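You operate a simulated robot arm through the tools that you are given. There is no shell and no other tool. Be economical: measure what you need, move in short steps, check, and stop when the job is done.

You are at the controls of a simulated two-armed robot. One attempt, no reset.

JOB
Wipe the hose, wind it in and put the reel on the trolley.
Fine: wipe with the rag, which goes back; hold the reel steady while winding. Set down upright: hose reel. What is to be rubbed or washed off counts as gone when no trace of it is left.

It is judged by the outcome, as a careful person would: the job done as asked, and still so three seconds after it is handed in. It fails if anything else is knocked over, pushed out of place, dropped, spilled or broken.

ROBOT AND FRAMES
Two 7-joint arms with two-finger parallel grippers on one trunk, on a base that drives. Base frame: it is fixed to the floor where the robot stands at the start and does not move with it; the origin is under the middle of the robot, x ahead of it, y to its left, z up. Units: cm, degrees, N and s.
The left shoulder is at the start at [7, 13.3, 127.6], the right one opposite. With the tool pointing down near the work surface each hand reaches from about 10 to 64 cm from the robot's upright axis, wherever it stands, measured 20 degrees to its own side. Places, roughly: hose with coupling [60, -70, 90]; reel crank [50, -50, 100]; trolley top [70, -210, 70]. Payload 1.57 kg a hand.
The tool frame of a hand sits at the grasp point between the pads (the TCP): z along the fingers, y along the line on which they close. The tips reach 3 cm beyond it. The gripper opens to 8 cm. The fingers are 1.7 cm wide and 1.2 cm thick; the gripper's body (4 by 8.2 cm) begins 8 cm behind the TCP.
Orientation is told as [roll, pitch, yaw] about the base's x, y, z axes, in that order, counted from this pose: with the fingers straight down and closing along the base's y, the tool's x points along the base's -x, its y along +y and its z along -z.

CONTROLS
- The arms move only by the tool move_arm. It takes "left_rows", "right_rows" or both (then of equal length, played together; a hand with none holds still); each is a list of rows, each a list of 7 numbers: the shift along the base's x, y, z in cm, then the turn, a rotation vector about the base's x, y, z in degrees, then the closure in counts, from 0 (fully open) to 255 (shut). In form: [[tx, ty, tz, wx, wy, wz, fingers], ...]. A call has 1 to 12 rows; each row is the pose to reach, as a shift and turn from the pose commanded when the call began. A row lasts 0.2 s, in which the tool goes at most 5 cm and 8.6 degrees; a call with a longer step from one row to the next is refused whole, and so is a gripper value outside its range. A pose out of reach is approached as far as the arm can. The call stops where the force on the tool passes 50 N (or 10 N more than at its start, if that is more) or the arm is blocked; 0.2 s more then pass. Each finger travels about 15.3 cm/s and halts on what it meets, pressing with about 43 N; the grip force reading is that of the motor and also rises with nothing between the fingers. The clock runs only during rows and for 0.2 s after the last one: add rows that repeat a pose to give the fingers time. The reply holds the time, the measured pose of the TCP, the force on the tool along the base axes, the opening and the grip force, in the units named above and with some noise, with the torque about the TCP (base axes, N m) and any sound that the robot's microphone picked up, and new pictures: "views" is both (left out), scene, wrist or none (wrist: the cameras of the hands that moved).
- Cameras (640 x 400 px; columns grow to the right, rows downward): "scene" is now at [12.6, -3.88, 149.53]; the picture's right is [-0.46, -0.89, 0.00], its down [-0.59, 0.31, -0.74] and it looks along [0.66, -0.34, -0.67] (base axes); focal length 255 px, centre (320, 200). "left" rides on the left gripper at [7.2, 0.7, -12.2] in its tool frame; the picture's right is [-0.09, 1.00, 0.00], its down [-0.84, -0.08, -0.54] and it looks along [-0.54, -0.05, 0.84] (tool axes); focal length 238 px, centre (320, 200). "right" rides on the right gripper at [7.2, -0.7, -12.2] in its tool frame; the picture's right is [0.09, 1.00, 0.00], its down [-0.84, 0.08, -0.54] and it looks along [-0.54, 0.05, 0.84] (tool axes); focal length 238 px, centre (320, 200). There is no depth. A picture from a camera that has moved, and an enlarged one, comes with that camera's place and axes in the base frame and with its lens.
- lift_body(by): slides the trunk up (or, below 0, down) by that many cm; the arms and the scene camera ride with it, the base frame stays. It gives what a move gives, with no picture.
- roll_base(legs): drives the robot by 1 to 6 legs, each [ahead, left, turn to the left] in cm, cm and degrees, along the robot's own axes; the way and the turn of a leg run together, so that a leg with both is an arc; at most 150 cm and 180 degrees a leg. The arms and the cameras ride along, it lands a little off, and it stops where it bumps. It gives what a move gives, and a new picture of the scene camera.
- turn_head(pan, tilt): turns the head with the scene camera to pan (to the left, within 86 degrees either way) and tilt (down, from -29 to 69), counted from straight ahead of the robot. It gives what a move gives, and a new picture of the scene camera.
- zoom(camera, box): a new picture of the part [left, top, right, bottom] of that camera's present view, enlarged. The clock stands still meanwhile.
- sign_off(): hands the job in; it is judged then, once.

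Work in short steps. Places have to be worked out from the pictures, the camera data and where the tool is seen: move nearer, look again, correct. Check each grasp and each placing, and mend what went wrong. You have 120 turns and 260 pictures in all, those below and enlarged ones among them. Open the grippers and draw the arms clear of the work before you hand the job in, unless the task says otherwise.

The tools are called after ">>>" as a command line: name --argument value ..., lists and objects as JSON in quotes. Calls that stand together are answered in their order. move_arm: Moves the arms, as the interface text tells. Its arguments: {"type":"object","properties":{"left_rows":{"type":"array","items":{"type":"array","items":{"type":"number"}}},"right_rows":{"type":"array","items":{"type":"array","items":{"type":"number"}}},"views":{"type":"string","enum":["both","scene","wrist","none"]}},"required":[]} The other tools are called the same way: lift_body (by) slides the trunk up or down; roll_base (legs) drives the base; turn_head (pan, tilt) turns the head that bears the scene camera; zoom (camera, box) takes an enlarged picture of a part of a camera's view; sign_off () hands the job in.

At the start:

```text
time: 0.0
left_eef_pos: [38.53, -5.44, 130.27]
left_ee_rot: [-0.1, 0.1, 0.2]
left_wrist_force: [-0.7, 0.8, 0.4]
left_wrist_torque: [-0.02, -0.01, -0.02]
left_width: 7.99
left_finger_force: 0.1
right_eef_pos: [30.5, -37.21, 125.07]
right_ee_rot: [0.0, 0.0, 0.0]
right_wrist_force: [0.0, -0.1, 1.1]
right_wrist_torque: [-0.02, 0.0, 0.0]
right_width: 7.99
right_finger_force: 0.0
trunk travel left (down, up): [-85.0, 9.0]
robot x, y, heading: [0.03, 0.24, 0.0]
head pan, tilt: [-27.7, 42.1]
```

scene: 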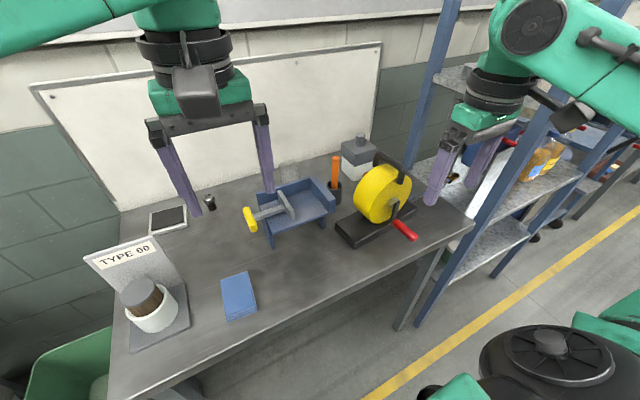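
right: 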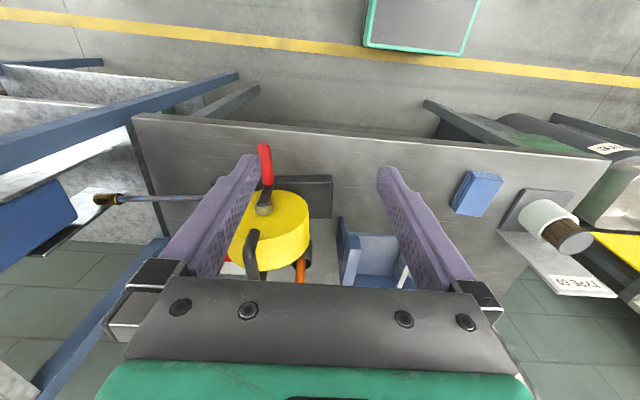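
left: 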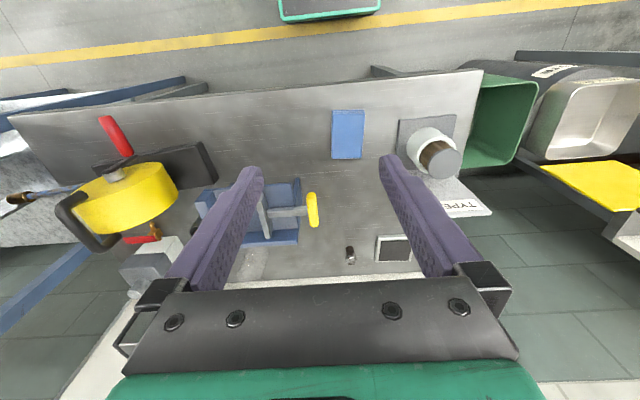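

The yellow reel with red crank sits on a dark base; the hose seems to run off to the right with a brass coupling. I enlarge to see details first.

>>> zoom --camera "scene" --box '[320, 100, 560, 250]'

>>> zoom --camera "right" --box '[60, 120, 380, 320]'

>>> turn_head --pan -65 --tilt 30

```text
2.67 times, centred on (440, 175) of scene
camera zoom: at [12.6, -3.88, 149.53], right [-0.46, -0.89, 0.0], down [-0.59, 0.31, -0.74], along [0.66, -0.34, -0.67], focal length 679 px, centre (0, 267)
```

zoom: 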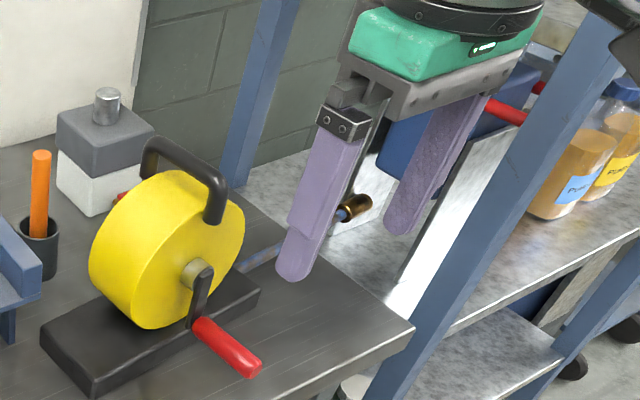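

```text
2.00 times, centred on (220, 220) of right
camera zoom: at [23.41, -37.96, 137.33], right [-0.09, 1.0, 0.0], down [0.84, 0.08, 0.54], along [0.54, 0.05, -0.84], focal length 477 px, centre (520, 160)
```

zoom: 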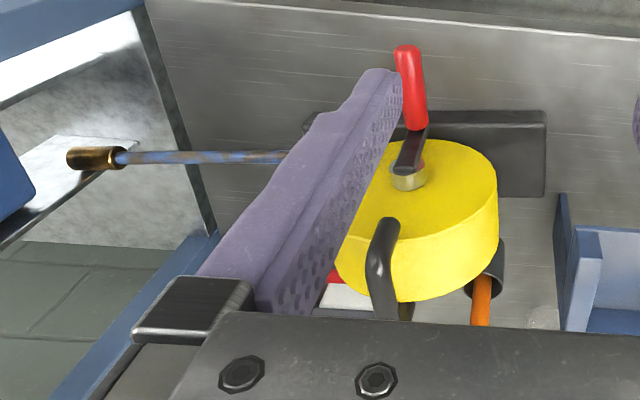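

```text
time: 1.0
left_eef_pos: [38.59, -5.58, 130.27]
left_ee_rot: [-0.1, 0.0, 0.2]
left_wrist_force: [0.7, -0.3, 0.0]
left_wrist_torque: [-0.01, -0.03, -0.01]
left_width: 8.0
left_finger_force: 0.0
right_eef_pos: [30.41, -37.21, 125.14]
right_ee_rot: [0.1, 0.0, 0.0]
right_wrist_force: [1.0, -0.8, -0.2]
right_wrist_torque: [0.01, -0.02, -0.03]
right_width: 8.02
right_finger_force: 0.0
trunk travel left (down, up): [-85.0, 9.0]
robot x, y, heading: [0.23, 0.02, 0.1]
head pan, tilt: [-65.0, 30.0]
camera scene: at [9.03, -8.2, 151.37], right [-0.91, -0.42, 0.0], down [-0.21, 0.45, -0.87], along [0.37, -0.78, -0.5], focal length 255 px, centre (320, 200)
```

scene: 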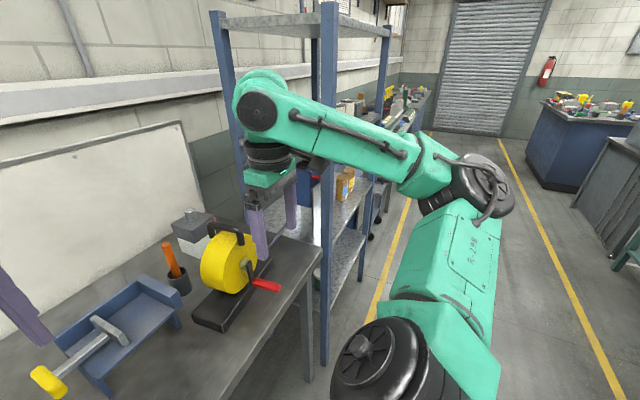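

The hose runs right from the reel's foot, with brown stains and a brass coupling beyond the bench end. I move the right hand to the right to look at it from closer and unobstructed.

>>> move_arm --right_rows '[[0, -5, 0, 0, 0, 0, 0], [0, -10, 0, 0, 0, 0, 0], [0, -15, 0, 0, 0, 0, 0], [0, -20, 0, 0, 0, 0, 0], [0, -25, -2, 0, 0, 0, 0], [0, -30, -4, 0, 0, 0, 0]]' --views "both"

```text
refused: row 5 steps farther than a row can; nothing moved
```

Same move with slightly shorter steps.

>>> move_arm --right_rows '[[0, -4.8, 0, 0, 0, 0, 0], [0, -9.6, 0, 0, 0, 0, 0], [0, -14.4, 0, 0, 0, 0, 0], [0, -19.2, 0, 0, 0, 0, 0], [0, -24, 0, 0, 0, 0, 0], [0, -28, 0, 0, 0, 0, 0]]' --views "both"

>>> turn_head --pan -45 --tilt 40

>>> zoom --camera "right" --box '[160, 80, 480, 280]'

```text
time: 2.4
left_eef_pos: [38.78, -5.41, 130.26]
left_ee_rot: [-0.1, 0.0, 0.2]
left_wrist_force: [0.4, 0.3, -0.4]
left_wrist_torque: [-0.01, -0.01, -0.04]
left_width: 8.0
left_finger_force: 0.0
right_eef_pos: [30.4, -65.19, 125.22]
right_ee_rot: [-0.1, -0.2, 0.1]
right_wrist_force: [0.4, -0.4, 0.8]
right_wrist_torque: [0.01, 0.05, -0.01]
right_width: 7.98
right_finger_force: 0.1
trunk travel left (down, up): [-85.0, 9.0]
robot x, y, heading: [0.08, 0.09, -0.1]
head pan, tilt: [-65.0, 30.0]
camera scene: at [9.08, -8.15, 151.37], right [-0.91, -0.42, 0.0], down [-0.21, 0.45, -0.87], along [0.37, -0.79, -0.5], focal length 255 px, centre (320, 200)
camera right: at [23.28, -65.92, 137.39], right [-0.09, 1.0, 0.0], down [0.83, 0.08, 0.54], along [0.54, 0.05, -0.84], focal length 238 px, centre (320, 200)
```

scene: 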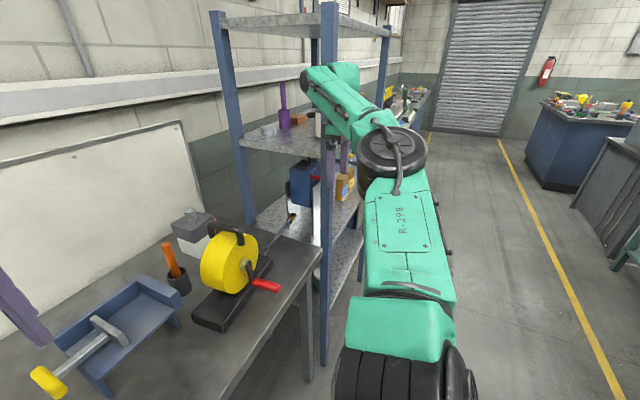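
right: 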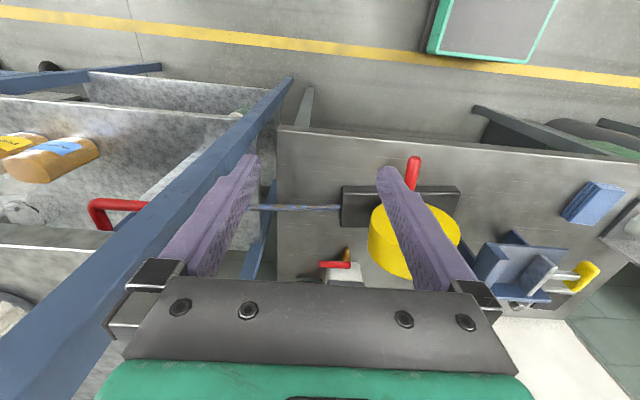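

```text
time: 3.3
left_eef_pos: [38.73, -5.51, 130.24]
left_ee_rot: [0.0, 0.1, 0.2]
left_wrist_force: [1.1, 0.2, -0.4]
left_wrist_torque: [-0.01, 0.0, -0.01]
left_width: 8.01
left_finger_force: 0.1
right_eef_pos: [30.43, -65.23, 125.23]
right_ee_rot: [-0.1, -0.1, 0.0]
right_wrist_force: [-0.4, 0.8, -0.1]
right_wrist_torque: [0.01, 0.01, -0.02]
right_width: 8.02
right_finger_force: 0.1
trunk travel left (down, up): [-85.0, 9.0]
robot x, y, heading: [0.03, 0.27, -0.0]
head pan, tilt: [-45.0, 40.0]
camera scene: at [11.27, -6.03, 149.84], right [-0.71, -0.71, 0.0], down [-0.45, 0.45, -0.77], along [0.54, -0.54, -0.64], focal length 255 px, centre (320, 200)
```

scene: 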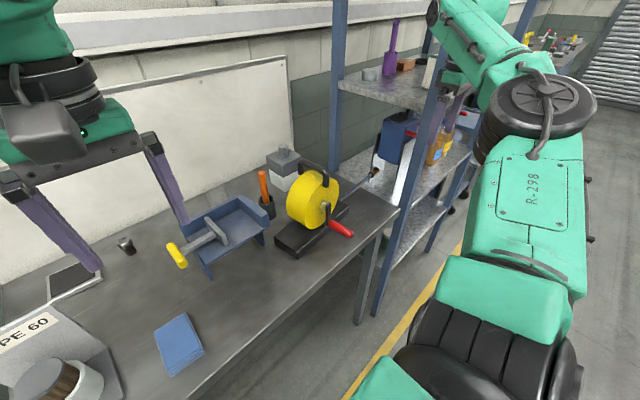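

```text
2.00 times, centred on (320, 180) of right
camera zoom: at [23.26, -65.96, 137.33], right [-0.09, 1.0, 0.0], down [0.84, 0.08, 0.54], along [0.54, 0.05, -0.84], focal length 477 px, centre (320, 240)
```

zoom: 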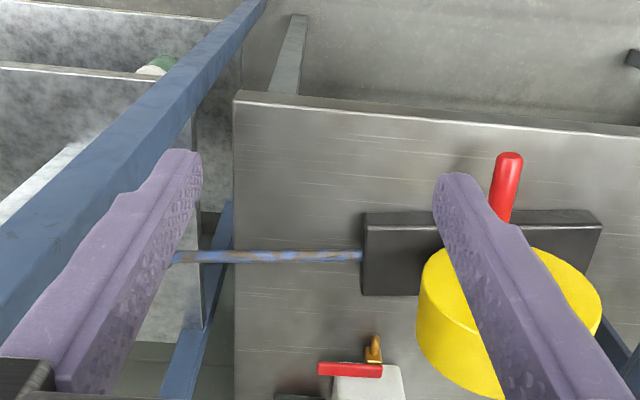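

Bench end is at y≈-73.5, front edge x≈37; hose runs at x≈56 from y≈-58 to ≈-84. I enlarge the blue folded cloth (likely rag, ≈[48.5,0.5]) and the reel.

>>> zoom --camera "left" --box '[280, 80, 440, 180]'

>>> zoom --camera "scene" --box '[240, 130, 420, 270]'

>>> zoom --camera "scene" --box '[110, 290, 250, 390]'

```text
4.00 times, centred on (360, 130) of left
camera zoom: at [31.57, -4.61, 142.5], right [0.09, 1.0, 0.0], down [0.84, -0.07, 0.54], along [0.54, -0.05, -0.84], focal length 953 px, centre (160, 480)
```

zoom: 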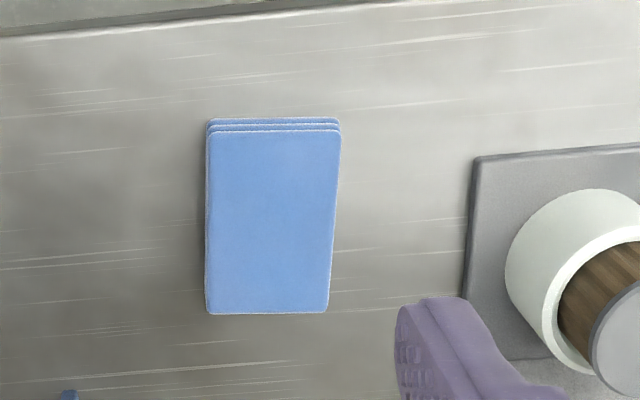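

```text
2.86 times, centred on (330, 200) of scene
camera zoom: at [11.27, -6.03, 149.84], right [-0.71, -0.71, 0.0], down [-0.45, 0.45, -0.77], along [0.54, -0.54, -0.64], focal length 728 px, centre (291, 200)
```

zoom: 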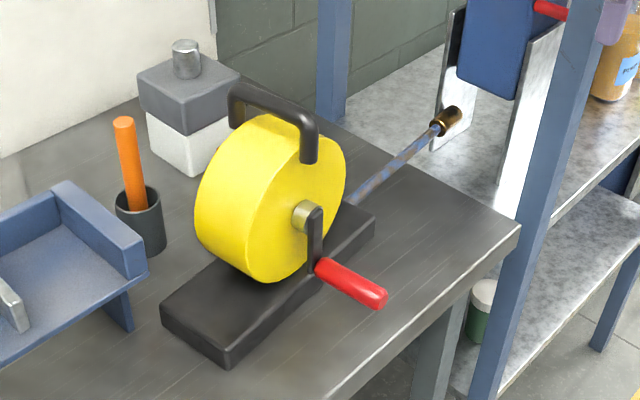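

```text
4.00 times, centred on (180, 340) of scene
camera zoom: at [11.27, -6.03, 149.84], right [-0.71, -0.71, 0.0], down [-0.45, 0.45, -0.77], along [0.54, -0.54, -0.64], focal length 1019 px, centre (880, -360)
```

zoom: 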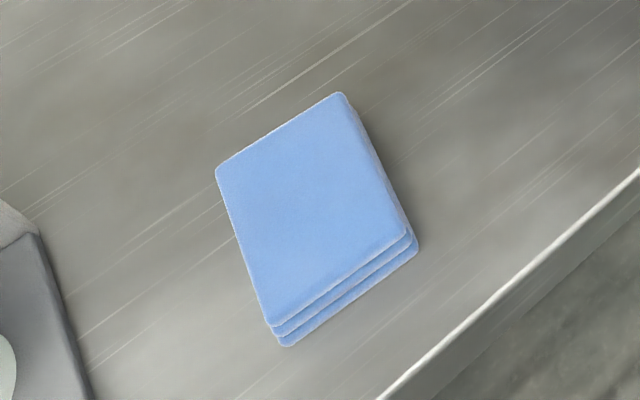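

The rag is a folded pad, ≈[47.7,-0.2], 10.5 (x) × 7 (y) × ~2.5 cm. The right hand will take it; I move the left hand aside and bring the right hand across at a safe height.

>>> move_arm --left_rows '[[0, 4.5, 0, 0, 0, 0, 0], [0, 9, 0, 0, 0, 0, 0], [0, 13.5, 0, 0, 0, 0, 0], [0, 18, 0, 0, 0, 0, 0], [0, 22.5, 0, 0, 0, 0, 0], [0, 27, 0, 0, 0, 0, 0], [0, 27, 0, 0, 0, 0, 0], [0, 27, 0, 0, 0, 0, 0], [0, 27, 0, 0, 0, 0, 0], [0, 27, 0, 0, 0, 0, 0], [0, 27, 0, 0, 0, 0, 0], [0, 27, 0, 0, 0, 0, 0]]' --right_rows '[[0, 4.8, 0, 0, 0, 0, 0], [0, 9.6, 0, 0, 0, 0, 0], [0, 14.4, 0, 0, 0, 0, 0], [0, 19.2, 0, 0, 0, 0, 0], [0, 24, 0, 0, 0, 0, 0], [0, 28.8, 0, 0, 0, 0, 0], [0, 33.6, 0, 0, 0, 0, 0], [1, 38.4, 0, 0, 0, 0, 0], [2, 43.2, 0, 0, 0, 0, 0], [3, 48, 0, 0, 0, 0, 0], [4, 52.8, 0, 0, 0, 0, 0], [6, 57, 0, 0, 0, 0, 0]]' --views "none"

>>> turn_head --pan -10 --tilt 50

```text
time: 5.9
left_eef_pos: [38.7, 21.63, 129.77]
left_ee_rot: [-0.2, 0.0, 0.2]
left_wrist_force: [0.2, 0.2, -0.6]
left_wrist_torque: [-0.01, 0.04, -0.01]
left_width: 8.0
left_finger_force: 0.1
right_eef_pos: [36.81, -8.08, 125.33]
right_ee_rot: [0.0, 0.1, 0.0]
right_wrist_force: [0.2, 0.1, -0.3]
right_wrist_torque: [0.0, 0.01, 0.01]
right_width: 8.02
right_finger_force: 0.0
trunk travel left (down, up): [-85.0, 9.0]
robot x, y, heading: [-0.25, 0.06, 0.0]
head pan, tilt: [-45.0, 40.0]
```

```text
time: 6.9
left_eef_pos: [38.33, 21.41, 130.13]
left_ee_rot: [0.0, 0.0, 0.1]
left_wrist_force: [-0.4, -0.4, -0.7]
left_wrist_torque: [0.0, -0.01, 0.01]
left_width: 8.01
left_finger_force: 0.1
right_eef_pos: [36.35, -8.4, 125.52]
right_ee_rot: [0.1, 0.1, -0.1]
right_wrist_force: [-0.3, 0.6, -0.3]
right_wrist_torque: [-0.01, -0.01, -0.01]
right_width: 7.98
right_finger_force: 0.0
trunk travel left (down, up): [-85.0, 9.0]
robot x, y, heading: [0.04, 0.04, -0.1]
head pan, tilt: [-10.0, 50.0]
camera scene: at [12.7, -1.37, 148.43], right [-0.17, -0.98, 0.0], down [-0.75, 0.13, -0.64], along [0.63, -0.11, -0.77], focal length 255 px, centre (320, 200)
```

scene: 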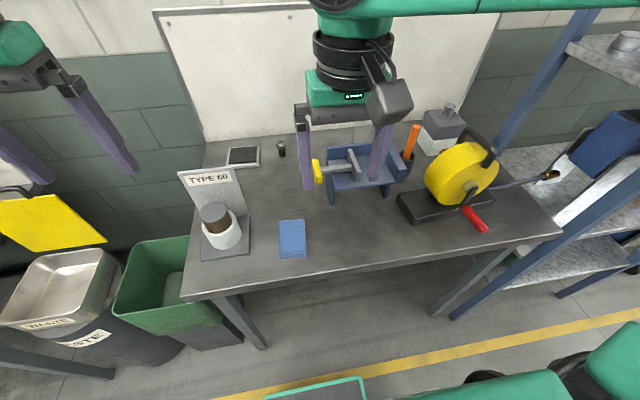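

Rag confirmed at ≈[47.7,-0.3]. I bring the open right hand above it and look with its camera.

>>> move_arm --right_rows '[[2.5, 1.6, -3.5, 0, 0, 0, 0], [5, 3.2, -7, 0, 0, 0, 0], [7.5, 4.8, -10.5, 0, 0, 0, 0], [9.5, 6.4, -14, 0, 0, 0, 0], [11.2, 7.9, -18, 0, 0, 0, 0], [11.2, 7.9, -22, 0, 0, 0, 0], [11.2, 7.9, -22, 0, 0, 0, 0]]' --views "both"

```text
time: 8.5
left_eef_pos: [38.27, 21.33, 130.03]
left_ee_rot: [-0.2, 0.1, 0.2]
left_wrist_force: [0.3, 0.1, -0.4]
left_wrist_torque: [0.0, 0.01, -0.01]
left_width: 7.99
left_finger_force: 0.0
right_eef_pos: [43.15, -7.44, 105.68]
right_ee_rot: [0.1, -0.1, 0.0]
right_wrist_force: [-0.3, 0.2, 0.6]
right_wrist_torque: [0.02, 0.01, 0.04]
right_width: 8.0
right_finger_force: 0.0
right hand out of reach, approached as far as the arm can: row 3, 4, 5, 6, 7
trunk travel left (down, up): [-85.0, 9.0]
robot x, y, heading: [0.09, -0.03, -0.1]
head pan, tilt: [-10.0, 50.0]
camera scene: at [12.72, -1.32, 148.43], right [-0.17, -0.98, 0.0], down [-0.75, 0.13, -0.64], along [0.63, -0.11, -0.77], focal length 255 px, centre (320, 200)
camera right: at [35.96, -8.18, 117.86], right [-0.09, 1.0, 0.0], down [0.84, 0.08, 0.54], along [0.54, 0.05, -0.84], focal length 238 px, centre (320, 200)
```

scene: 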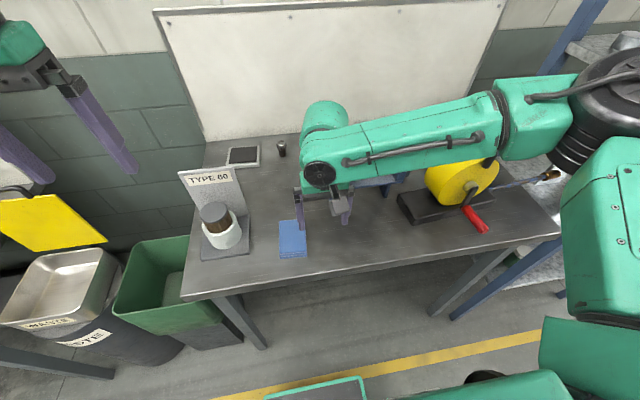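
right: 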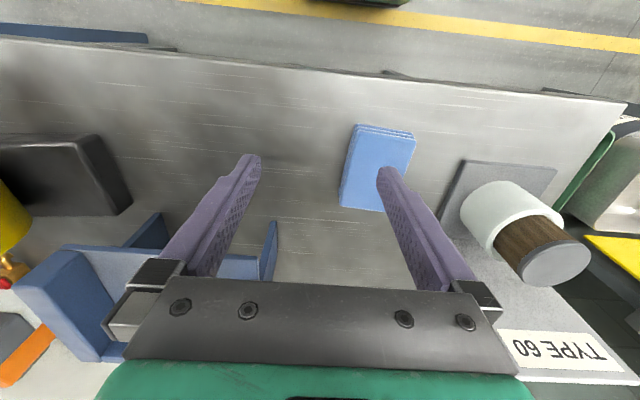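

Out of reach across the body. I raise the right hand a bit, then shift the base left ~20 cm so the rag is on the right hand's side.

>>> move_arm --right_rows '[[0, -1, 5, 0, 0, 0, 0], [-1, -2, 9, 0, 0, 0, 0], [-2, -4, 13, 0, 0, 0, 0]]' --views "none"

>>> roll_base --legs '[[0, 22, 0]]'

```text
refused: row 1 steps farther than a row can; nothing moved
```

```text
time: 10.2
left_eef_pos: [38.52, 43.14, 130.1]
left_ee_rot: [0.1, 0.0, 0.1]
left_wrist_force: [0.1, 0.2, -0.4]
left_wrist_torque: [0.06, 0.02, 0.02]
left_width: 8.01
left_finger_force: 0.0
right_eef_pos: [43.21, 14.37, 105.59]
right_ee_rot: [0.3, 0.1, 0.0]
right_wrist_force: [0.2, -0.7, 0.2]
right_wrist_torque: [0.02, 0.01, -0.03]
right_width: 8.01
right_finger_force: 0.0
trunk travel left (down, up): [-85.0, 9.0]
robot x, y, heading: [0.06, 22.2, -0.2]
head pan, tilt: [-10.0, 50.0]
camera scene: at [12.79, 20.38, 148.42], right [-0.17, -0.98, 0.0], down [-0.75, 0.14, -0.64], along [0.63, -0.11, -0.77], focal length 255 px, centre (320, 200)
```

scene: 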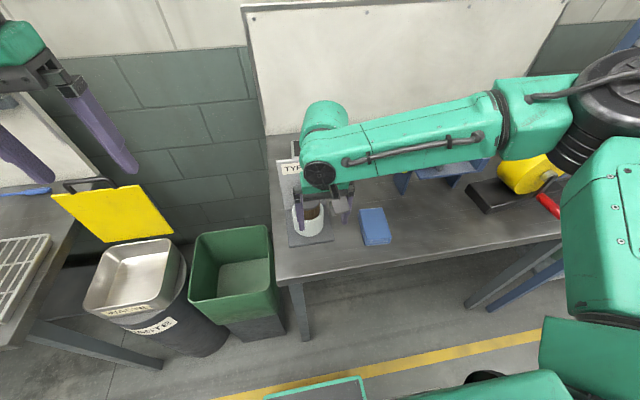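

The raise was refused and the base moved with the hand low; the hand is now near the white mug, forces are nil. I lift straight up and check the mug.

>>> move_arm --right_rows '[[0, 0, 4.5, 0, 0, 0, 0], [0, 0, 9, 0, 0, 0, 0], [0, 0, 13, 0, 0, 0, 0]]' --views "both"

```text
time: 11.0
left_eef_pos: [38.34, 43.55, 129.95]
left_ee_rot: [-0.1, 0.1, 0.1]
left_wrist_force: [-0.5, 0.1, 0.7]
left_wrist_torque: [-0.02, 0.0, -0.01]
left_width: 7.99
left_finger_force: 0.0
right_eef_pos: [43.07, 14.64, 118.57]
right_ee_rot: [0.0, 0.0, -0.2]
right_wrist_force: [-0.4, -0.3, -0.2]
right_wrist_torque: [-0.04, 0.02, 0.01]
right_width: 8.0
right_finger_force: 0.1
trunk travel left (down, up): [-85.0, 9.0]
robot x, y, heading: [0.08, 21.98, -0.1]
head pan, tilt: [-10.0, 50.0]
camera scene: at [12.76, 20.88, 148.42], right [-0.17, -0.98, 0.0], down [-0.75, 0.13, -0.64], along [0.63, -0.11, -0.77], focal length 255 px, centre (320, 200)
camera right: at [35.95, 13.95, 130.82], right [-0.09, 1.0, 0.0], down [0.84, 0.08, 0.54], along [0.54, 0.05, -0.84], focal length 238 px, centre (320, 200)
```

scene: 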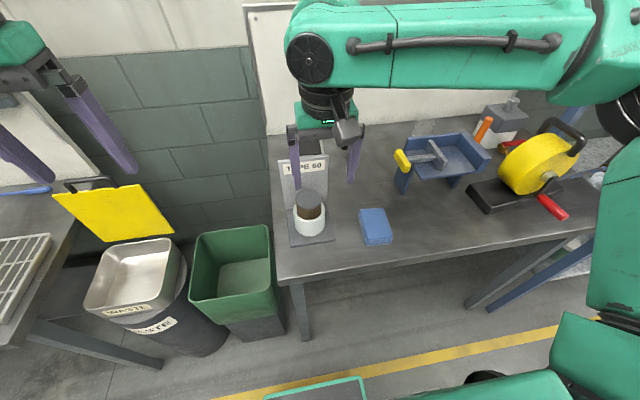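
right: 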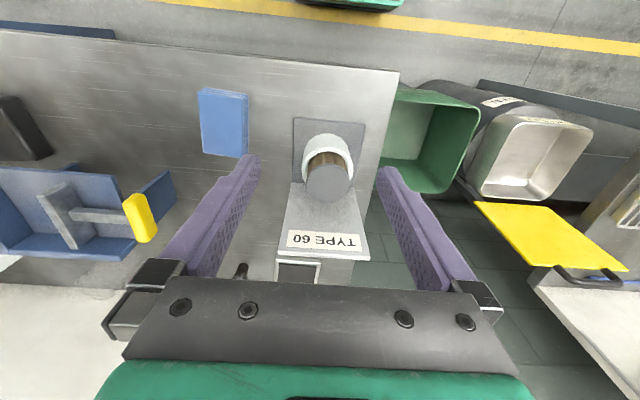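

Mug is untouched. Rag reads [47.5,-0.6]. Moving over it and down to z≈104.

>>> move_arm --right_rows '[[1, -4.5, 0, 0, 0, 0, 0], [2.2, -9, 0, 0, 0, 0, 0], [3.4, -13, 0, 0, 0, 0, 0], [4.5, -15.1, -3, 0, 0, 0, 0], [4.5, -15.1, -7.5, 0, 0, 0, 0], [4.5, -15.1, -12, 0, 0, 0, 0], [4.5, -15.1, -15, 0, 0, 0, 0], [4.5, -15.1, -15, 0, 0, 0, 0]]' --views "both"

```text
time: 12.8
left_eef_pos: [38.4, 43.49, 130.04]
left_ee_rot: [-0.1, 0.0, 0.0]
left_wrist_force: [-0.5, 0.8, 0.7]
left_wrist_torque: [0.0, 0.04, 0.04]
left_width: 7.99
left_finger_force: 0.0
right_eef_pos: [47.56, -0.31, 103.53]
right_ee_rot: [0.1, 0.0, -0.1]
right_wrist_force: [0.0, 0.4, 0.1]
right_wrist_torque: [-0.01, 0.01, 0.0]
right_width: 8.01
right_finger_force: 0.0
trunk travel left (down, up): [-85.0, 9.0]
robot x, y, heading: [0.04, 22.53, -0.1]
head pan, tilt: [-10.0, 50.0]
camera scene: at [12.75, 20.77, 148.43], right [-0.17, -0.98, 0.0], down [-0.75, 0.13, -0.64], along [0.63, -0.11, -0.77], focal length 255 px, centre (320, 200)
camera right: at [40.55, -1.02, 115.8], right [-0.09, 1.0, 0.0], down [0.84, 0.08, 0.54], along [0.54, 0.05, -0.84], focal length 238 px, centre (320, 200)
```

scene: 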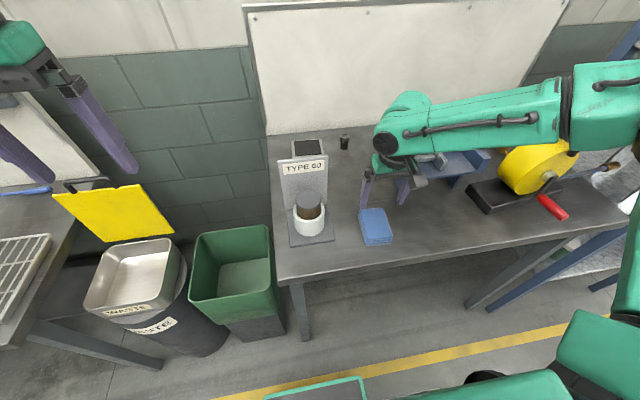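
right: 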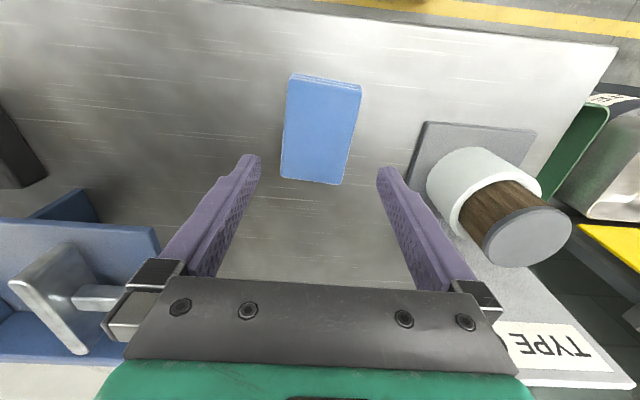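

Rag centre [48.2,-0.5], turned ≈-4°. I descend so that the tips are just above the bench and close.

>>> move_arm --right_rows '[[0.6, -0.2, -3, 0, 0, -4, 0], [0.6, -0.2, -6, 0, 0, -4, 0], [0.6, -0.2, -8.5, 0, 0, -4, 0], [0.6, -0.2, -10, 0, 0, -4, 0], [0.6, -0.2, -10, 0, 0, -4, 0], [0.6, -0.2, -10, 0, 0, -4, 130], [0.6, -0.2, -10, 0, 0, -4, 200], [0.6, -0.2, -10, 0, 0, -4, 200], [0.6, -0.2, -10, 0, 0, -4, 200]]' --views "wrist"

```text
time: 14.8
left_eef_pos: [38.46, 43.51, 130.06]
left_ee_rot: [-0.2, 0.0, 0.2]
left_wrist_force: [0.3, -0.2, -0.2]
left_wrist_torque: [-0.02, -0.02, -0.03]
left_width: 8.01
left_finger_force: 0.1
right_eef_pos: [48.18, -0.63, 93.74]
right_ee_rot: [0.1, -0.1, -4.1]
right_wrist_force: [0.3, 0.8, 0.0]
right_wrist_torque: [0.0, 0.0, 0.01]
right_width: 6.87
right_finger_force: 42.9
trunk travel left (down, up): [-85.0, 9.0]
robot x, y, heading: [0.23, 21.93, 0.1]
head pan, tilt: [-10.0, 50.0]
camera right: at [41.05, -0.89, 105.91], right [-0.02, 1.0, 0.0], down [0.84, 0.02, 0.54], along [0.54, 0.01, -0.84], focal length 238 px, centre (320, 200)
```

right: 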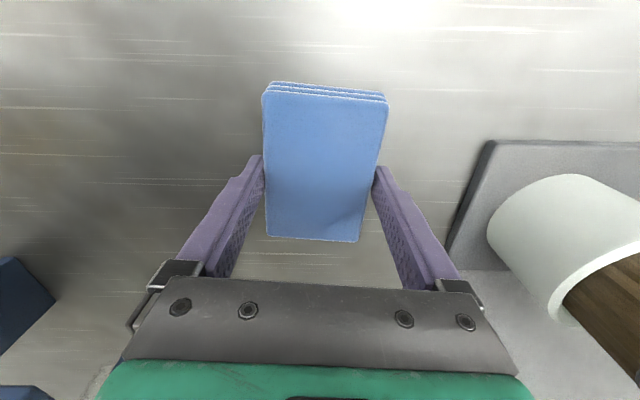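

The rag is gripped (6.9 cm). I lift it to z≈128 and draw it back.

>>> move_arm --right_rows '[[0, 0, 4.5, 0, 0, 0, 200], [0, 0, 9, 0, 0, 0, 200], [0, 0, 13.5, 0, 0, 2, 200], [-1, 0, 18, 0, 0, 4, 200], [-3, 0, 22.5, 0, 0, 4, 200], [-6, 0, 26, 0, 0, 4, 200], [-9, 0, 29.5, 0, 0, 4, 200], [-12, 0, 33, 0, 0, 4, 200]]' --views "wrist"

>>> roll_base --legs '[[0, -66, 0]]'

```text
time: 16.6
left_eef_pos: [38.27, 43.48, 130.07]
left_ee_rot: [-0.1, -0.1, 0.1]
left_wrist_force: [0.1, 0.0, -0.6]
left_wrist_torque: [0.01, 0.03, -0.01]
left_width: 7.99
left_finger_force: 0.1
right_eef_pos: [35.85, -0.51, 126.83]
right_ee_rot: [0.1, -0.1, -0.2]
right_wrist_force: [-0.9, 0.1, 0.8]
right_wrist_torque: [0.0, -0.03, 0.03]
right_width: 1.75
right_finger_force: 0.1
trunk travel left (down, up): [-85.0, 9.0]
robot x, y, heading: [-0.15, 22.24, -0.0]
head pan, tilt: [-10.0, 50.0]
camera right: at [28.79, -1.33, 139.02], right [-0.09, 1.0, 0.0], down [0.84, 0.08, 0.54], along [0.54, 0.05, -0.84], focal length 238 px, centre (320, 200)
```

right: 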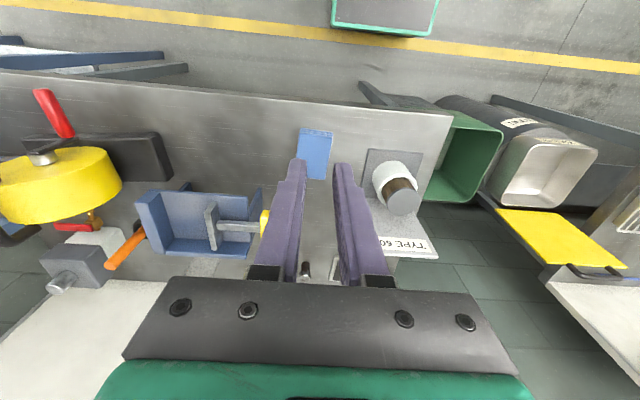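

```text
time: 20.2
left_eef_pos: [38.36, -21.77, 129.96]
left_ee_rot: [-0.2, -0.1, -0.5]
left_wrist_force: [0.3, 0.6, -0.7]
left_wrist_torque: [-0.02, -0.01, -0.01]
left_width: 8.01
left_finger_force: 0.1
right_eef_pos: [35.41, -65.95, 126.8]
right_ee_rot: [0.0, 0.0, -0.7]
right_wrist_force: [0.2, 0.3, 0.8]
right_wrist_torque: [0.0, -0.04, -0.02]
right_width: 1.73
right_finger_force: 0.1
trunk travel left (down, up): [-85.0, 9.0]
robot x, y, heading: [-0.44, -43.01, -0.8]
head pan, tilt: [-10.0, 50.0]
camera scene: at [12.33, -44.25, 148.43], right [-0.19, -0.98, 0.0], down [-0.75, 0.14, -0.64], along [0.63, -0.12, -0.77], focal length 255 px, centre (320, 200)
```

scene: 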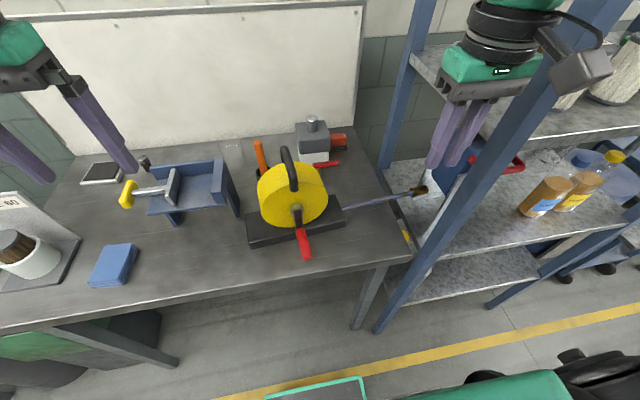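

The rag slipped out (it is still lying at its place), so the grip was too high on it; I will redo that later, lower. While here, I'll relocate the reel first so that its hose end leaves the shelf bay: pull the right hand in, then drive ahead 10 cm and right 7 cm for better reach.

>>> move_arm --right_rows '[[-3, 3, 0, 0, 0, 0, 100], [-6, 6, 0, 0, 0, 0, 0], [-9, 9, 0, 0, 0, 0, 0], [-11, 10, 0, 0, 0, 0, 0]]' --views "none"

>>> roll_base --legs '[[10, -7, 0.8]]'

```text
time: 21.2
left_eef_pos: [38.24, -22.03, 129.93]
left_ee_rot: [-0.1, 0.0, -0.6]
left_wrist_force: [-0.2, -0.1, -0.6]
left_wrist_torque: [-0.04, 0.01, 0.0]
left_width: 7.96
left_finger_force: 0.1
right_eef_pos: [24.32, -56.09, 126.69]
right_ee_rot: [0.1, -0.1, -0.8]
right_wrist_force: [-0.4, -0.1, -0.6]
right_wrist_torque: [-0.02, -0.01, 0.01]
right_width: 8.0
right_finger_force: 0.2
trunk travel left (down, up): [-85.0, 9.0]
robot x, y, heading: [-0.49, -43.05, -0.8]
head pan, tilt: [-10.0, 50.0]
```

```text
time: 22.4
left_eef_pos: [47.45, -28.39, 130.18]
left_ee_rot: [-0.2, -0.2, 0.1]
left_wrist_force: [0.4, 0.0, 0.1]
left_wrist_torque: [0.01, -0.03, 0.0]
left_width: 8.02
left_finger_force: 0.1
right_eef_pos: [34.19, -62.63, 126.77]
right_ee_rot: [0.0, -0.2, 0.1]
right_wrist_force: [0.3, 0.2, 0.1]
right_wrist_torque: [-0.04, -0.02, -0.02]
right_width: 7.98
right_finger_force: 0.0
trunk travel left (down, up): [-85.0, 9.0]
robot x, y, heading: [9.46, -49.66, 0.5]
head pan, tilt: [-10.0, 50.0]
camera scene: at [21.75, -51.12, 148.46], right [-0.17, -0.98, 0.0], down [-0.75, 0.13, -0.64], along [0.64, -0.11, -0.76], focal length 255 px, centre (320, 200)
```

scene: 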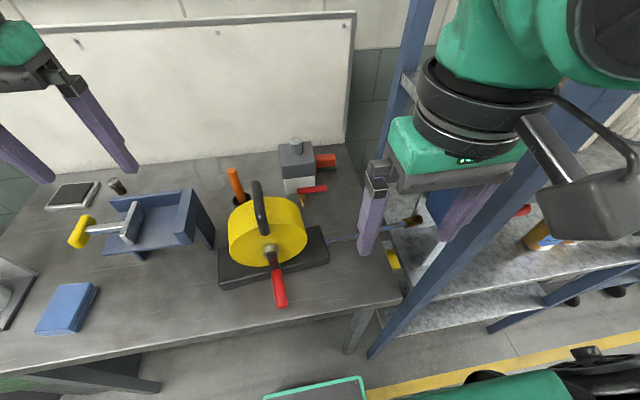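

Now left hand above the carry handle (est. [52,-45.3,112.5]) at z≈122 to look.

>>> move_arm --left_rows '[[1, -4.5, 0, 0, 0, 0, 0], [2, -9, 0, 0, 0, 0, 0], [3, -13.5, -1, 0, 0, 0, 0], [4, -16.9, -4, 0, 0, 0, 0], [4, -16.9, -7, 0, 0, 0, 0], [4, -16.9, -7, 0, 0, 0, 0]]' --views "both"

```text
time: 23.8
left_eef_pos: [51.7, -45.44, 123.15]
left_ee_rot: [-0.2, 0.0, 0.2]
left_wrist_force: [0.9, -0.5, -0.4]
left_wrist_torque: [-0.02, 0.01, -0.02]
left_width: 8.02
left_finger_force: 0.0
right_eef_pos: [34.43, -62.91, 126.7]
right_ee_rot: [0.0, -0.1, 0.2]
right_wrist_force: [0.5, 0.1, -0.5]
right_wrist_torque: [0.0, -0.01, 0.0]
right_width: 7.99
right_finger_force: 0.2
trunk travel left (down, up): [-85.0, 9.0]
robot x, y, heading: [9.42, -49.76, 0.0]
head pan, tilt: [-10.0, 50.0]
camera scene: at [22.07, -51.32, 148.43], right [-0.17, -0.98, 0.0], down [-0.75, 0.13, -0.64], along [0.63, -0.11, -0.77], focal length 255 px, centre (320, 200)
camera left: at [44.55, -44.59, 135.38], right [0.09, 1.0, 0.0], down [0.84, -0.07, 0.54], along [0.54, -0.05, -0.84], focal length 238 px, centre (320, 200)
```

scene: 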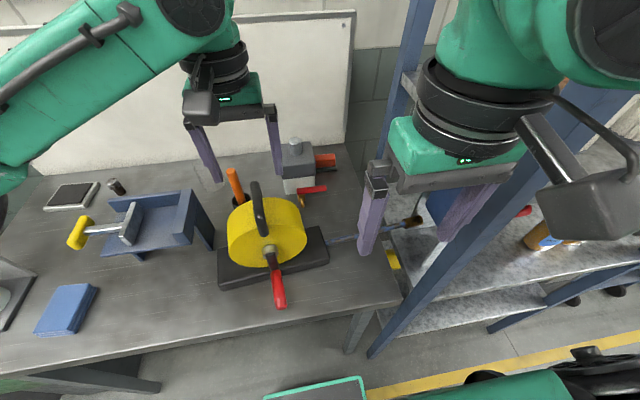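
left: 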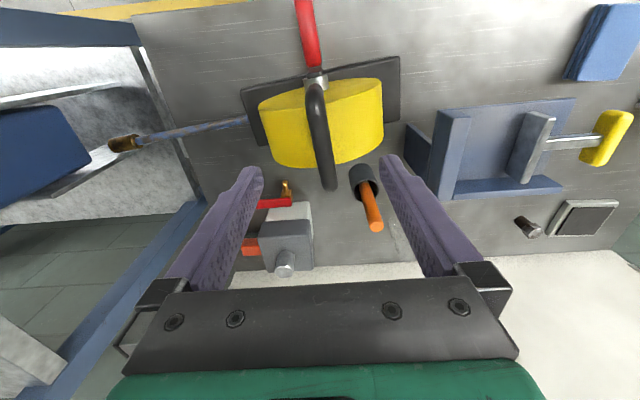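

Handle bar centre ≈[52.3,-45.0,112.5], yaw ≈+5°. Descend to z≈114.5 straddling the bar and look.

>>> move_arm --left_rows '[[0.6, 0.4, -3, 0, 0, 5, 0], [0.6, 0.4, -6, 0, 0, 5, 0], [0.6, 0.4, -8.5, 0, 0, 5, 0], [0.6, 0.4, -8.5, 0, 0, 5, 0]]' --views "both"

>>> zoom --camera "scene" --box '[180, 80, 380, 320]'

```text
time: 24.8
left_eef_pos: [52.16, -44.97, 114.57]
left_ee_rot: [-0.1, 0.0, 5.2]
left_wrist_force: [-0.2, -0.6, 0.2]
left_wrist_torque: [0.0, -0.01, 0.0]
left_width: 8.0
left_finger_force: 0.0
right_eef_pos: [34.43, -62.86, 126.76]
right_ee_rot: [0.1, -0.1, 0.1]
right_wrist_force: [-0.9, 0.1, -0.5]
right_wrist_torque: [0.01, -0.01, -0.01]
right_width: 7.99
right_finger_force: 0.0
trunk travel left (down, up): [-85.0, 9.0]
robot x, y, heading: [9.17, -49.94, -0.1]
head pan, tilt: [-10.0, 50.0]
camera scene: at [22.12, -51.37, 148.42], right [-0.17, -0.98, 0.0], down [-0.75, 0.13, -0.64], along [0.63, -0.11, -0.77], focal length 255 px, centre (320, 200)
camera left: at [45.02, -44.76, 126.83], right [0.0, 1.0, 0.0], down [0.84, 0.0, 0.54], along [0.54, 0.0, -0.84], focal length 238 px, centre (320, 200)
```

scene: 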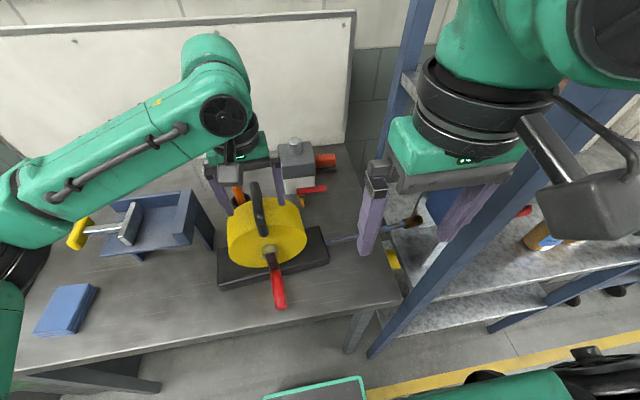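
left: 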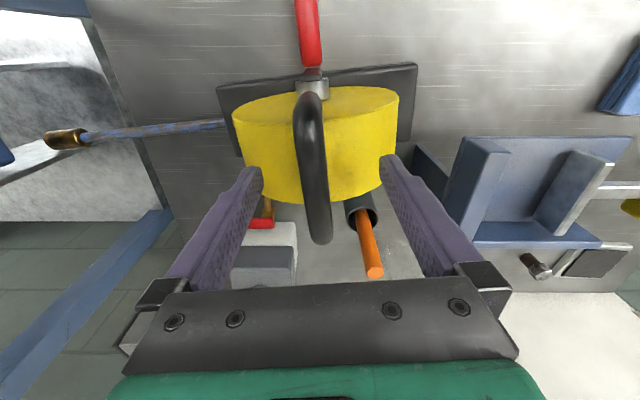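

```text
1.67 times, centred on (280, 200) of scene
camera zoom: at [22.12, -51.37, 148.42], right [-0.17, -0.98, 0.0], down [-0.75, 0.13, -0.64], along [0.63, -0.11, -0.77], focal length 425 px, centre (387, 200)
```

zoom: 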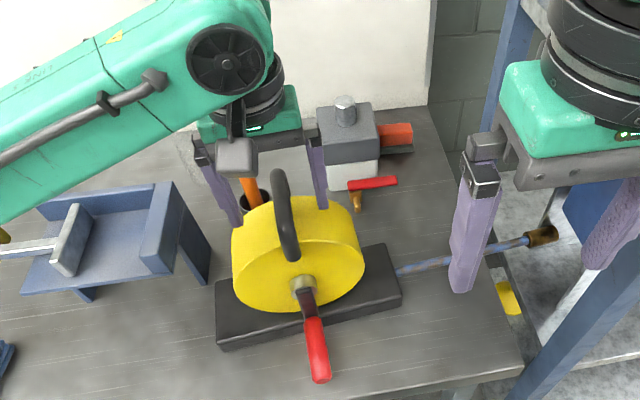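

Alignment fine. I lower 1.2 cm more and close on the bar.

>>> move_arm --left_rows '[[0.1, 0, -0.6, 0, 0, 0, 0], [0.1, 0, -1.2, 0, 0, 0, 0], [0.1, 0, -1.2, 0, 0, 0, 0], [0.1, 0, -1.2, 0, 0, 0, 120], [0.1, 0, -1.2, 0, 0, 0, 220], [0.1, 0, -1.2, 0, 0, 0, 220], [0.1, 0, -1.2, 0, 0, 0, 220]]' --views "wrist"

```text
time: 26.4
left_eef_pos: [52.27, -45.2, 113.41]
left_ee_rot: [-0.2, 0.0, 5.2]
left_wrist_force: [-1.3, -1.5, -0.1]
left_wrist_torque: [-0.04, -0.02, 0.19]
left_width: 1.75
left_finger_force: 32.8
right_eef_pos: [34.43, -62.92, 126.63]
right_ee_rot: [0.1, -0.1, 0.2]
right_wrist_force: [-0.4, 0.4, 0.0]
right_wrist_torque: [-0.01, 0.0, 0.0]
right_width: 8.01
right_finger_force: 0.1
trunk travel left (down, up): [-85.0, 9.0]
robot x, y, heading: [9.42, -49.96, -0.0]
head pan, tilt: [-10.0, 50.0]
camera left: at [45.16, -44.9, 125.61], right [0.0, 1.0, 0.0], down [0.84, 0.0, 0.54], along [0.54, 0.0, -0.84], focal length 238 px, centre (320, 200)
```

left: 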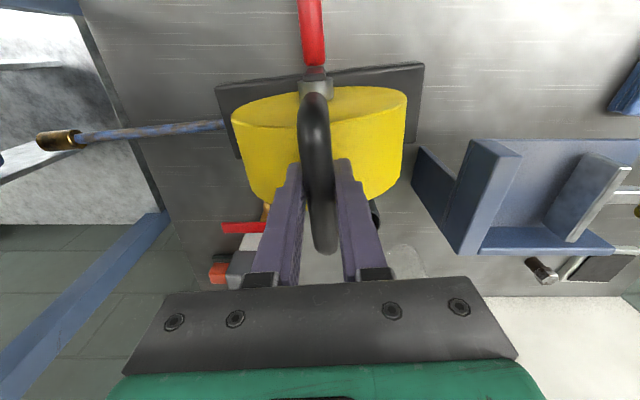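

The bar is gripped (≈1.75 cm). I tighten fully and lift 2 cm to test.

>>> move_arm --left_rows '[[0, 0, 0, 0, 0, 0, 255], [0, 0, 0, 0, 0, 0, 255], [0, 0, 0.7, 0, 0, 0, 255], [0, 0, 1.4, 0, 0, 0, 255], [0, 0, 2, 0, 0, 0, 255], [0, 0, 2, 0, 0, 0, 255]]' --views "both"

```text
time: 27.8
left_eef_pos: [52.49, -45.04, 115.35]
left_ee_rot: [-0.1, 0.1, 5.2]
left_wrist_force: [0.4, -0.7, -12.0]
left_wrist_torque: [0.1, -0.01, -0.02]
left_width: 1.76
left_finger_force: 32.0
right_eef_pos: [34.63, -62.81, 126.71]
right_ee_rot: [0.0, 0.2, 0.1]
right_wrist_force: [0.7, -0.3, 0.4]
right_wrist_torque: [0.01, 0.04, 0.02]
right_width: 7.98
right_finger_force: 0.0
trunk travel left (down, up): [-85.0, 9.0]
robot x, y, heading: [9.36, -50.21, 0.1]
head pan, tilt: [-10.0, 50.0]
camera scene: at [22.37, -51.32, 148.4], right [-0.17, -0.98, 0.0], down [-0.76, 0.13, -0.64], along [0.63, -0.11, -0.77], focal length 255 px, centre (320, 200)
camera left: at [45.43, -44.8, 127.62], right [0.0, 1.0, 0.0], down [0.84, 0.0, 0.54], along [0.54, 0.0, -0.84], focal length 238 px, centre (320, 200)
```

scene: 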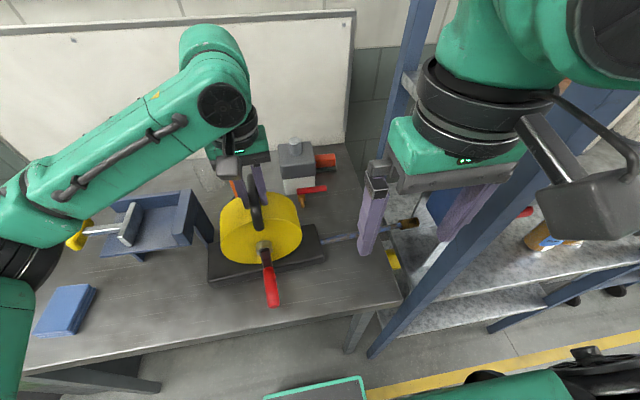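
left: 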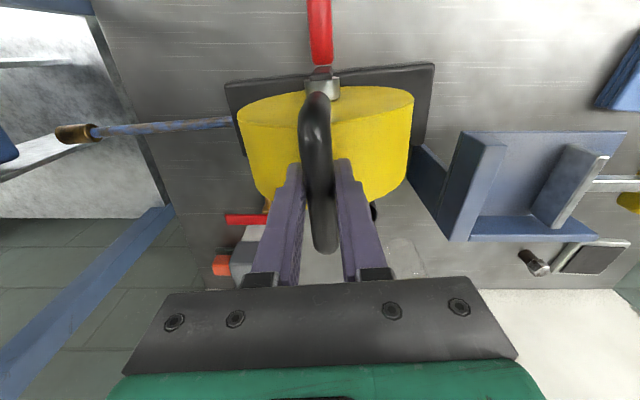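

Reel weighs ~1.2 kg and lifts level. I carry it -4.5 in x and +13 in y, straighten its yaw, and set it down gently.

>>> move_arm --left_rows '[[-2.5, 0, 0, 0, 0, 0, 255], [-4.5, 2, 0, 0, 0, -1, 255], [-4.5, 5, 0, 0, 0, -2, 255], [-4.5, 8, 0, 0, 0, -3, 255], [-4.5, 11, 0, 0, 0, -4, 255], [-4.5, 13, 0, 0, 0, -5, 255], [-4.5, 13, 0, 0, 0, -5, 255], [-4.5, 13, -0.8, 0, 0, -5, 255], [-4.5, 13, -1.5, 0, 0, -5, 255], [-4.5, 13, -1.9, 0, 0, -5, 255], [-4.5, 13, -1.9, 0, 0, -5, 255]]' --views "both"

```text
time: 30.2
left_eef_pos: [48.01, -31.84, 113.41]
left_ee_rot: [0.0, -0.1, 0.3]
left_wrist_force: [0.9, 3.5, 0.3]
left_wrist_torque: [0.04, 0.26, -0.05]
left_width: 1.74
left_finger_force: 32.7
right_eef_pos: [34.49, -62.73, 126.66]
right_ee_rot: [-0.1, 0.0, 0.1]
right_wrist_force: [-0.4, -0.1, 0.1]
right_wrist_torque: [0.01, 0.03, -0.02]
right_width: 8.02
right_finger_force: 0.1
trunk travel left (down, up): [-85.0, 9.0]
robot x, y, heading: [9.31, -50.19, 0.1]
head pan, tilt: [-10.0, 50.0]
camera scene: at [22.18, -51.24, 148.44], right [-0.17, -0.98, 0.0], down [-0.75, 0.13, -0.64], along [0.63, -0.11, -0.77], focal length 255 px, centre (320, 200)
camera left: at [40.82, -31.02, 125.71], right [0.09, 1.0, 0.0], down [0.84, -0.07, 0.54], along [0.54, -0.05, -0.84], focal length 238 px, centre (320, 200)
```

scene: 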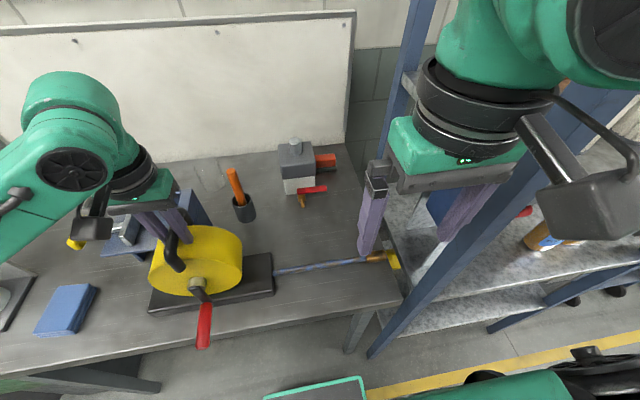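
left: 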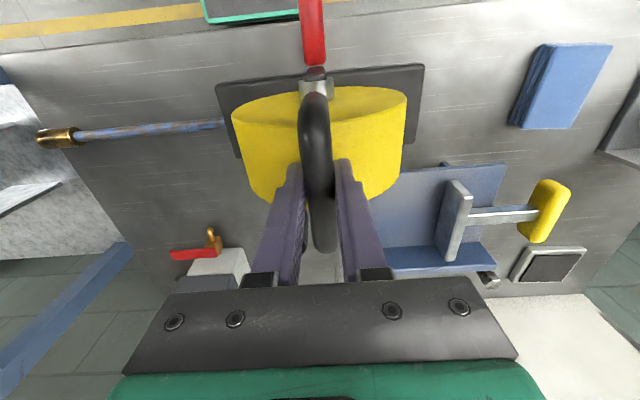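

Reel now stands fully on the bench with its hose over the bench. I open the left hand and raise it clear.

>>> move_arm --left_rows '[[0, 0, 0, 0, 0, 0, 120], [0, 0, 0, 0, 0, 0, 0], [0, 0, 0, 0, 0, 0, 0], [0, 0, 4, 0, 0, 0, 0], [0, 0, 8.5, 0, 0, 0, 0], [0, 0, 13, 0, 0, 0, 0], [0, 3, 16.5, 0, 0, 0, 0]]' --views "scene"

```text
time: 31.8
left_eef_pos: [47.66, -29.07, 129.5]
left_ee_rot: [-0.2, 0.0, 0.2]
left_wrist_force: [0.2, 0.0, -0.6]
left_wrist_torque: [0.0, -0.04, 0.02]
left_width: 8.02
left_finger_force: 0.1
right_eef_pos: [34.34, -62.84, 126.8]
right_ee_rot: [0.0, -0.1, 0.1]
right_wrist_force: [-0.1, 0.4, 0.3]
right_wrist_torque: [-0.04, 0.0, 0.01]
right_width: 8.0
right_finger_force: 0.0
trunk travel left (down, up): [-85.0, 9.0]
robot x, y, heading: [9.03, -50.14, 0.2]
head pan, tilt: [-10.0, 50.0]
camera scene: at [21.94, -51.27, 148.44], right [-0.17, -0.98, 0.0], down [-0.75, 0.13, -0.64], along [0.63, -0.11, -0.77], focal length 255 px, centre (320, 200)
```

scene: 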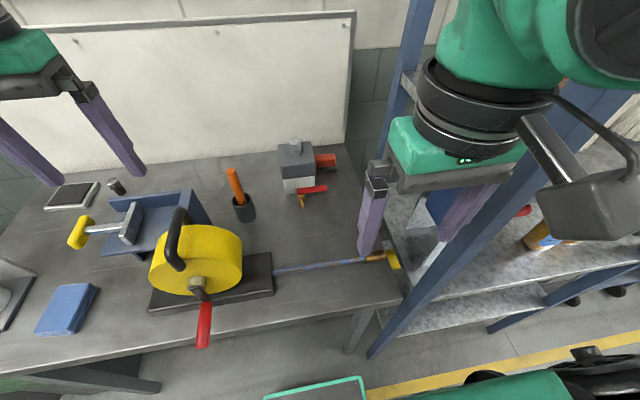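

Now back to the rag: drive left 65 cm with both hands high.

>>> roll_base --legs '[[0, 66, 0]]'

```text
time: 35.6
left_eef_pos: [48.43, 39.68, 129.33]
left_ee_rot: [0.0, 0.0, -0.6]
left_wrist_force: [0.2, 0.1, -0.4]
left_wrist_torque: [0.0, -0.01, -0.04]
left_width: 8.01
left_finger_force: 0.1
right_eef_pos: [34.61, 6.11, 126.72]
right_ee_rot: [0.1, -0.1, -0.6]
right_wrist_force: [0.3, 0.7, 0.4]
right_wrist_torque: [-0.01, 0.0, 0.01]
right_width: 8.03
right_finger_force: 0.0
trunk travel left (down, up): [-85.0, 9.0]
robot x, y, heading: [9.8, 19.44, -0.4]
head pan, tilt: [-10.0, 50.0]
camera scene: at [22.43, 17.74, 148.42], right [-0.18, -0.98, 0.0], down [-0.75, 0.14, -0.64], along [0.63, -0.12, -0.77], focal length 255 px, centre (320, 200)
```

scene: 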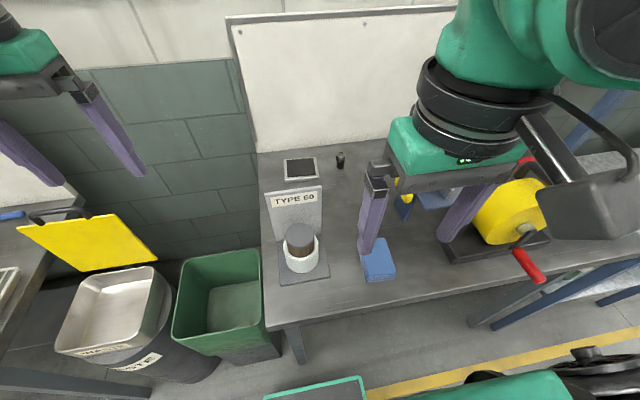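

Right hand to above the rag at z≈104.

>>> move_arm --right_rows '[[3, -3, 0, 0, 0, 0, 0], [6.5, -6.4, 0, 0, 0, 0, 0], [10, -6.4, -3, 0, 0, 0, 0], [13, -6.4, -6.5, 0, 0, 0, 0], [13.4, -6.4, -11, 0, 0, 0, 0], [13.4, -6.4, -15.5, 0, 0, 0, 0], [13.4, -6.4, -20, 0, 0, 0, 0], [13.4, -6.4, -22.5, 0, 0, 0, 0], [13.4, -6.4, -22.5, 0, 0, 0, 0]]' --views "wrist"

```text
time: 37.6
left_eef_pos: [48.3, 39.73, 129.45]
left_ee_rot: [-0.1, 0.0, -0.5]
left_wrist_force: [0.1, 0.4, 0.8]
left_wrist_torque: [0.02, 0.0, -0.02]
left_width: 8.01
left_finger_force: 0.0
right_eef_pos: [47.95, -0.05, 104.17]
right_ee_rot: [0.2, -0.1, -0.6]
right_wrist_force: [-0.1, 0.2, 0.2]
right_wrist_torque: [0.0, -0.01, 0.01]
right_width: 8.0
right_finger_force: 0.1
trunk travel left (down, up): [-85.0, 9.0]
robot x, y, heading: [9.57, 19.01, -0.6]
head pan, tilt: [-10.0, 50.0]
camera right: at [40.87, -0.7, 116.36], right [-0.08, 1.0, 0.0], down [0.84, 0.07, 0.54], along [0.54, 0.04, -0.84], focal length 238 px, centre (320, 200)
```

right: 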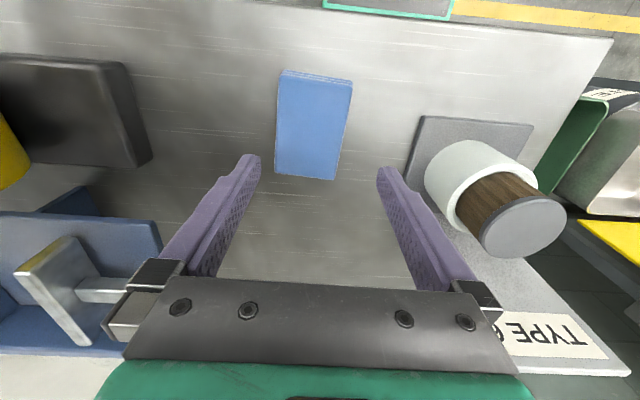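

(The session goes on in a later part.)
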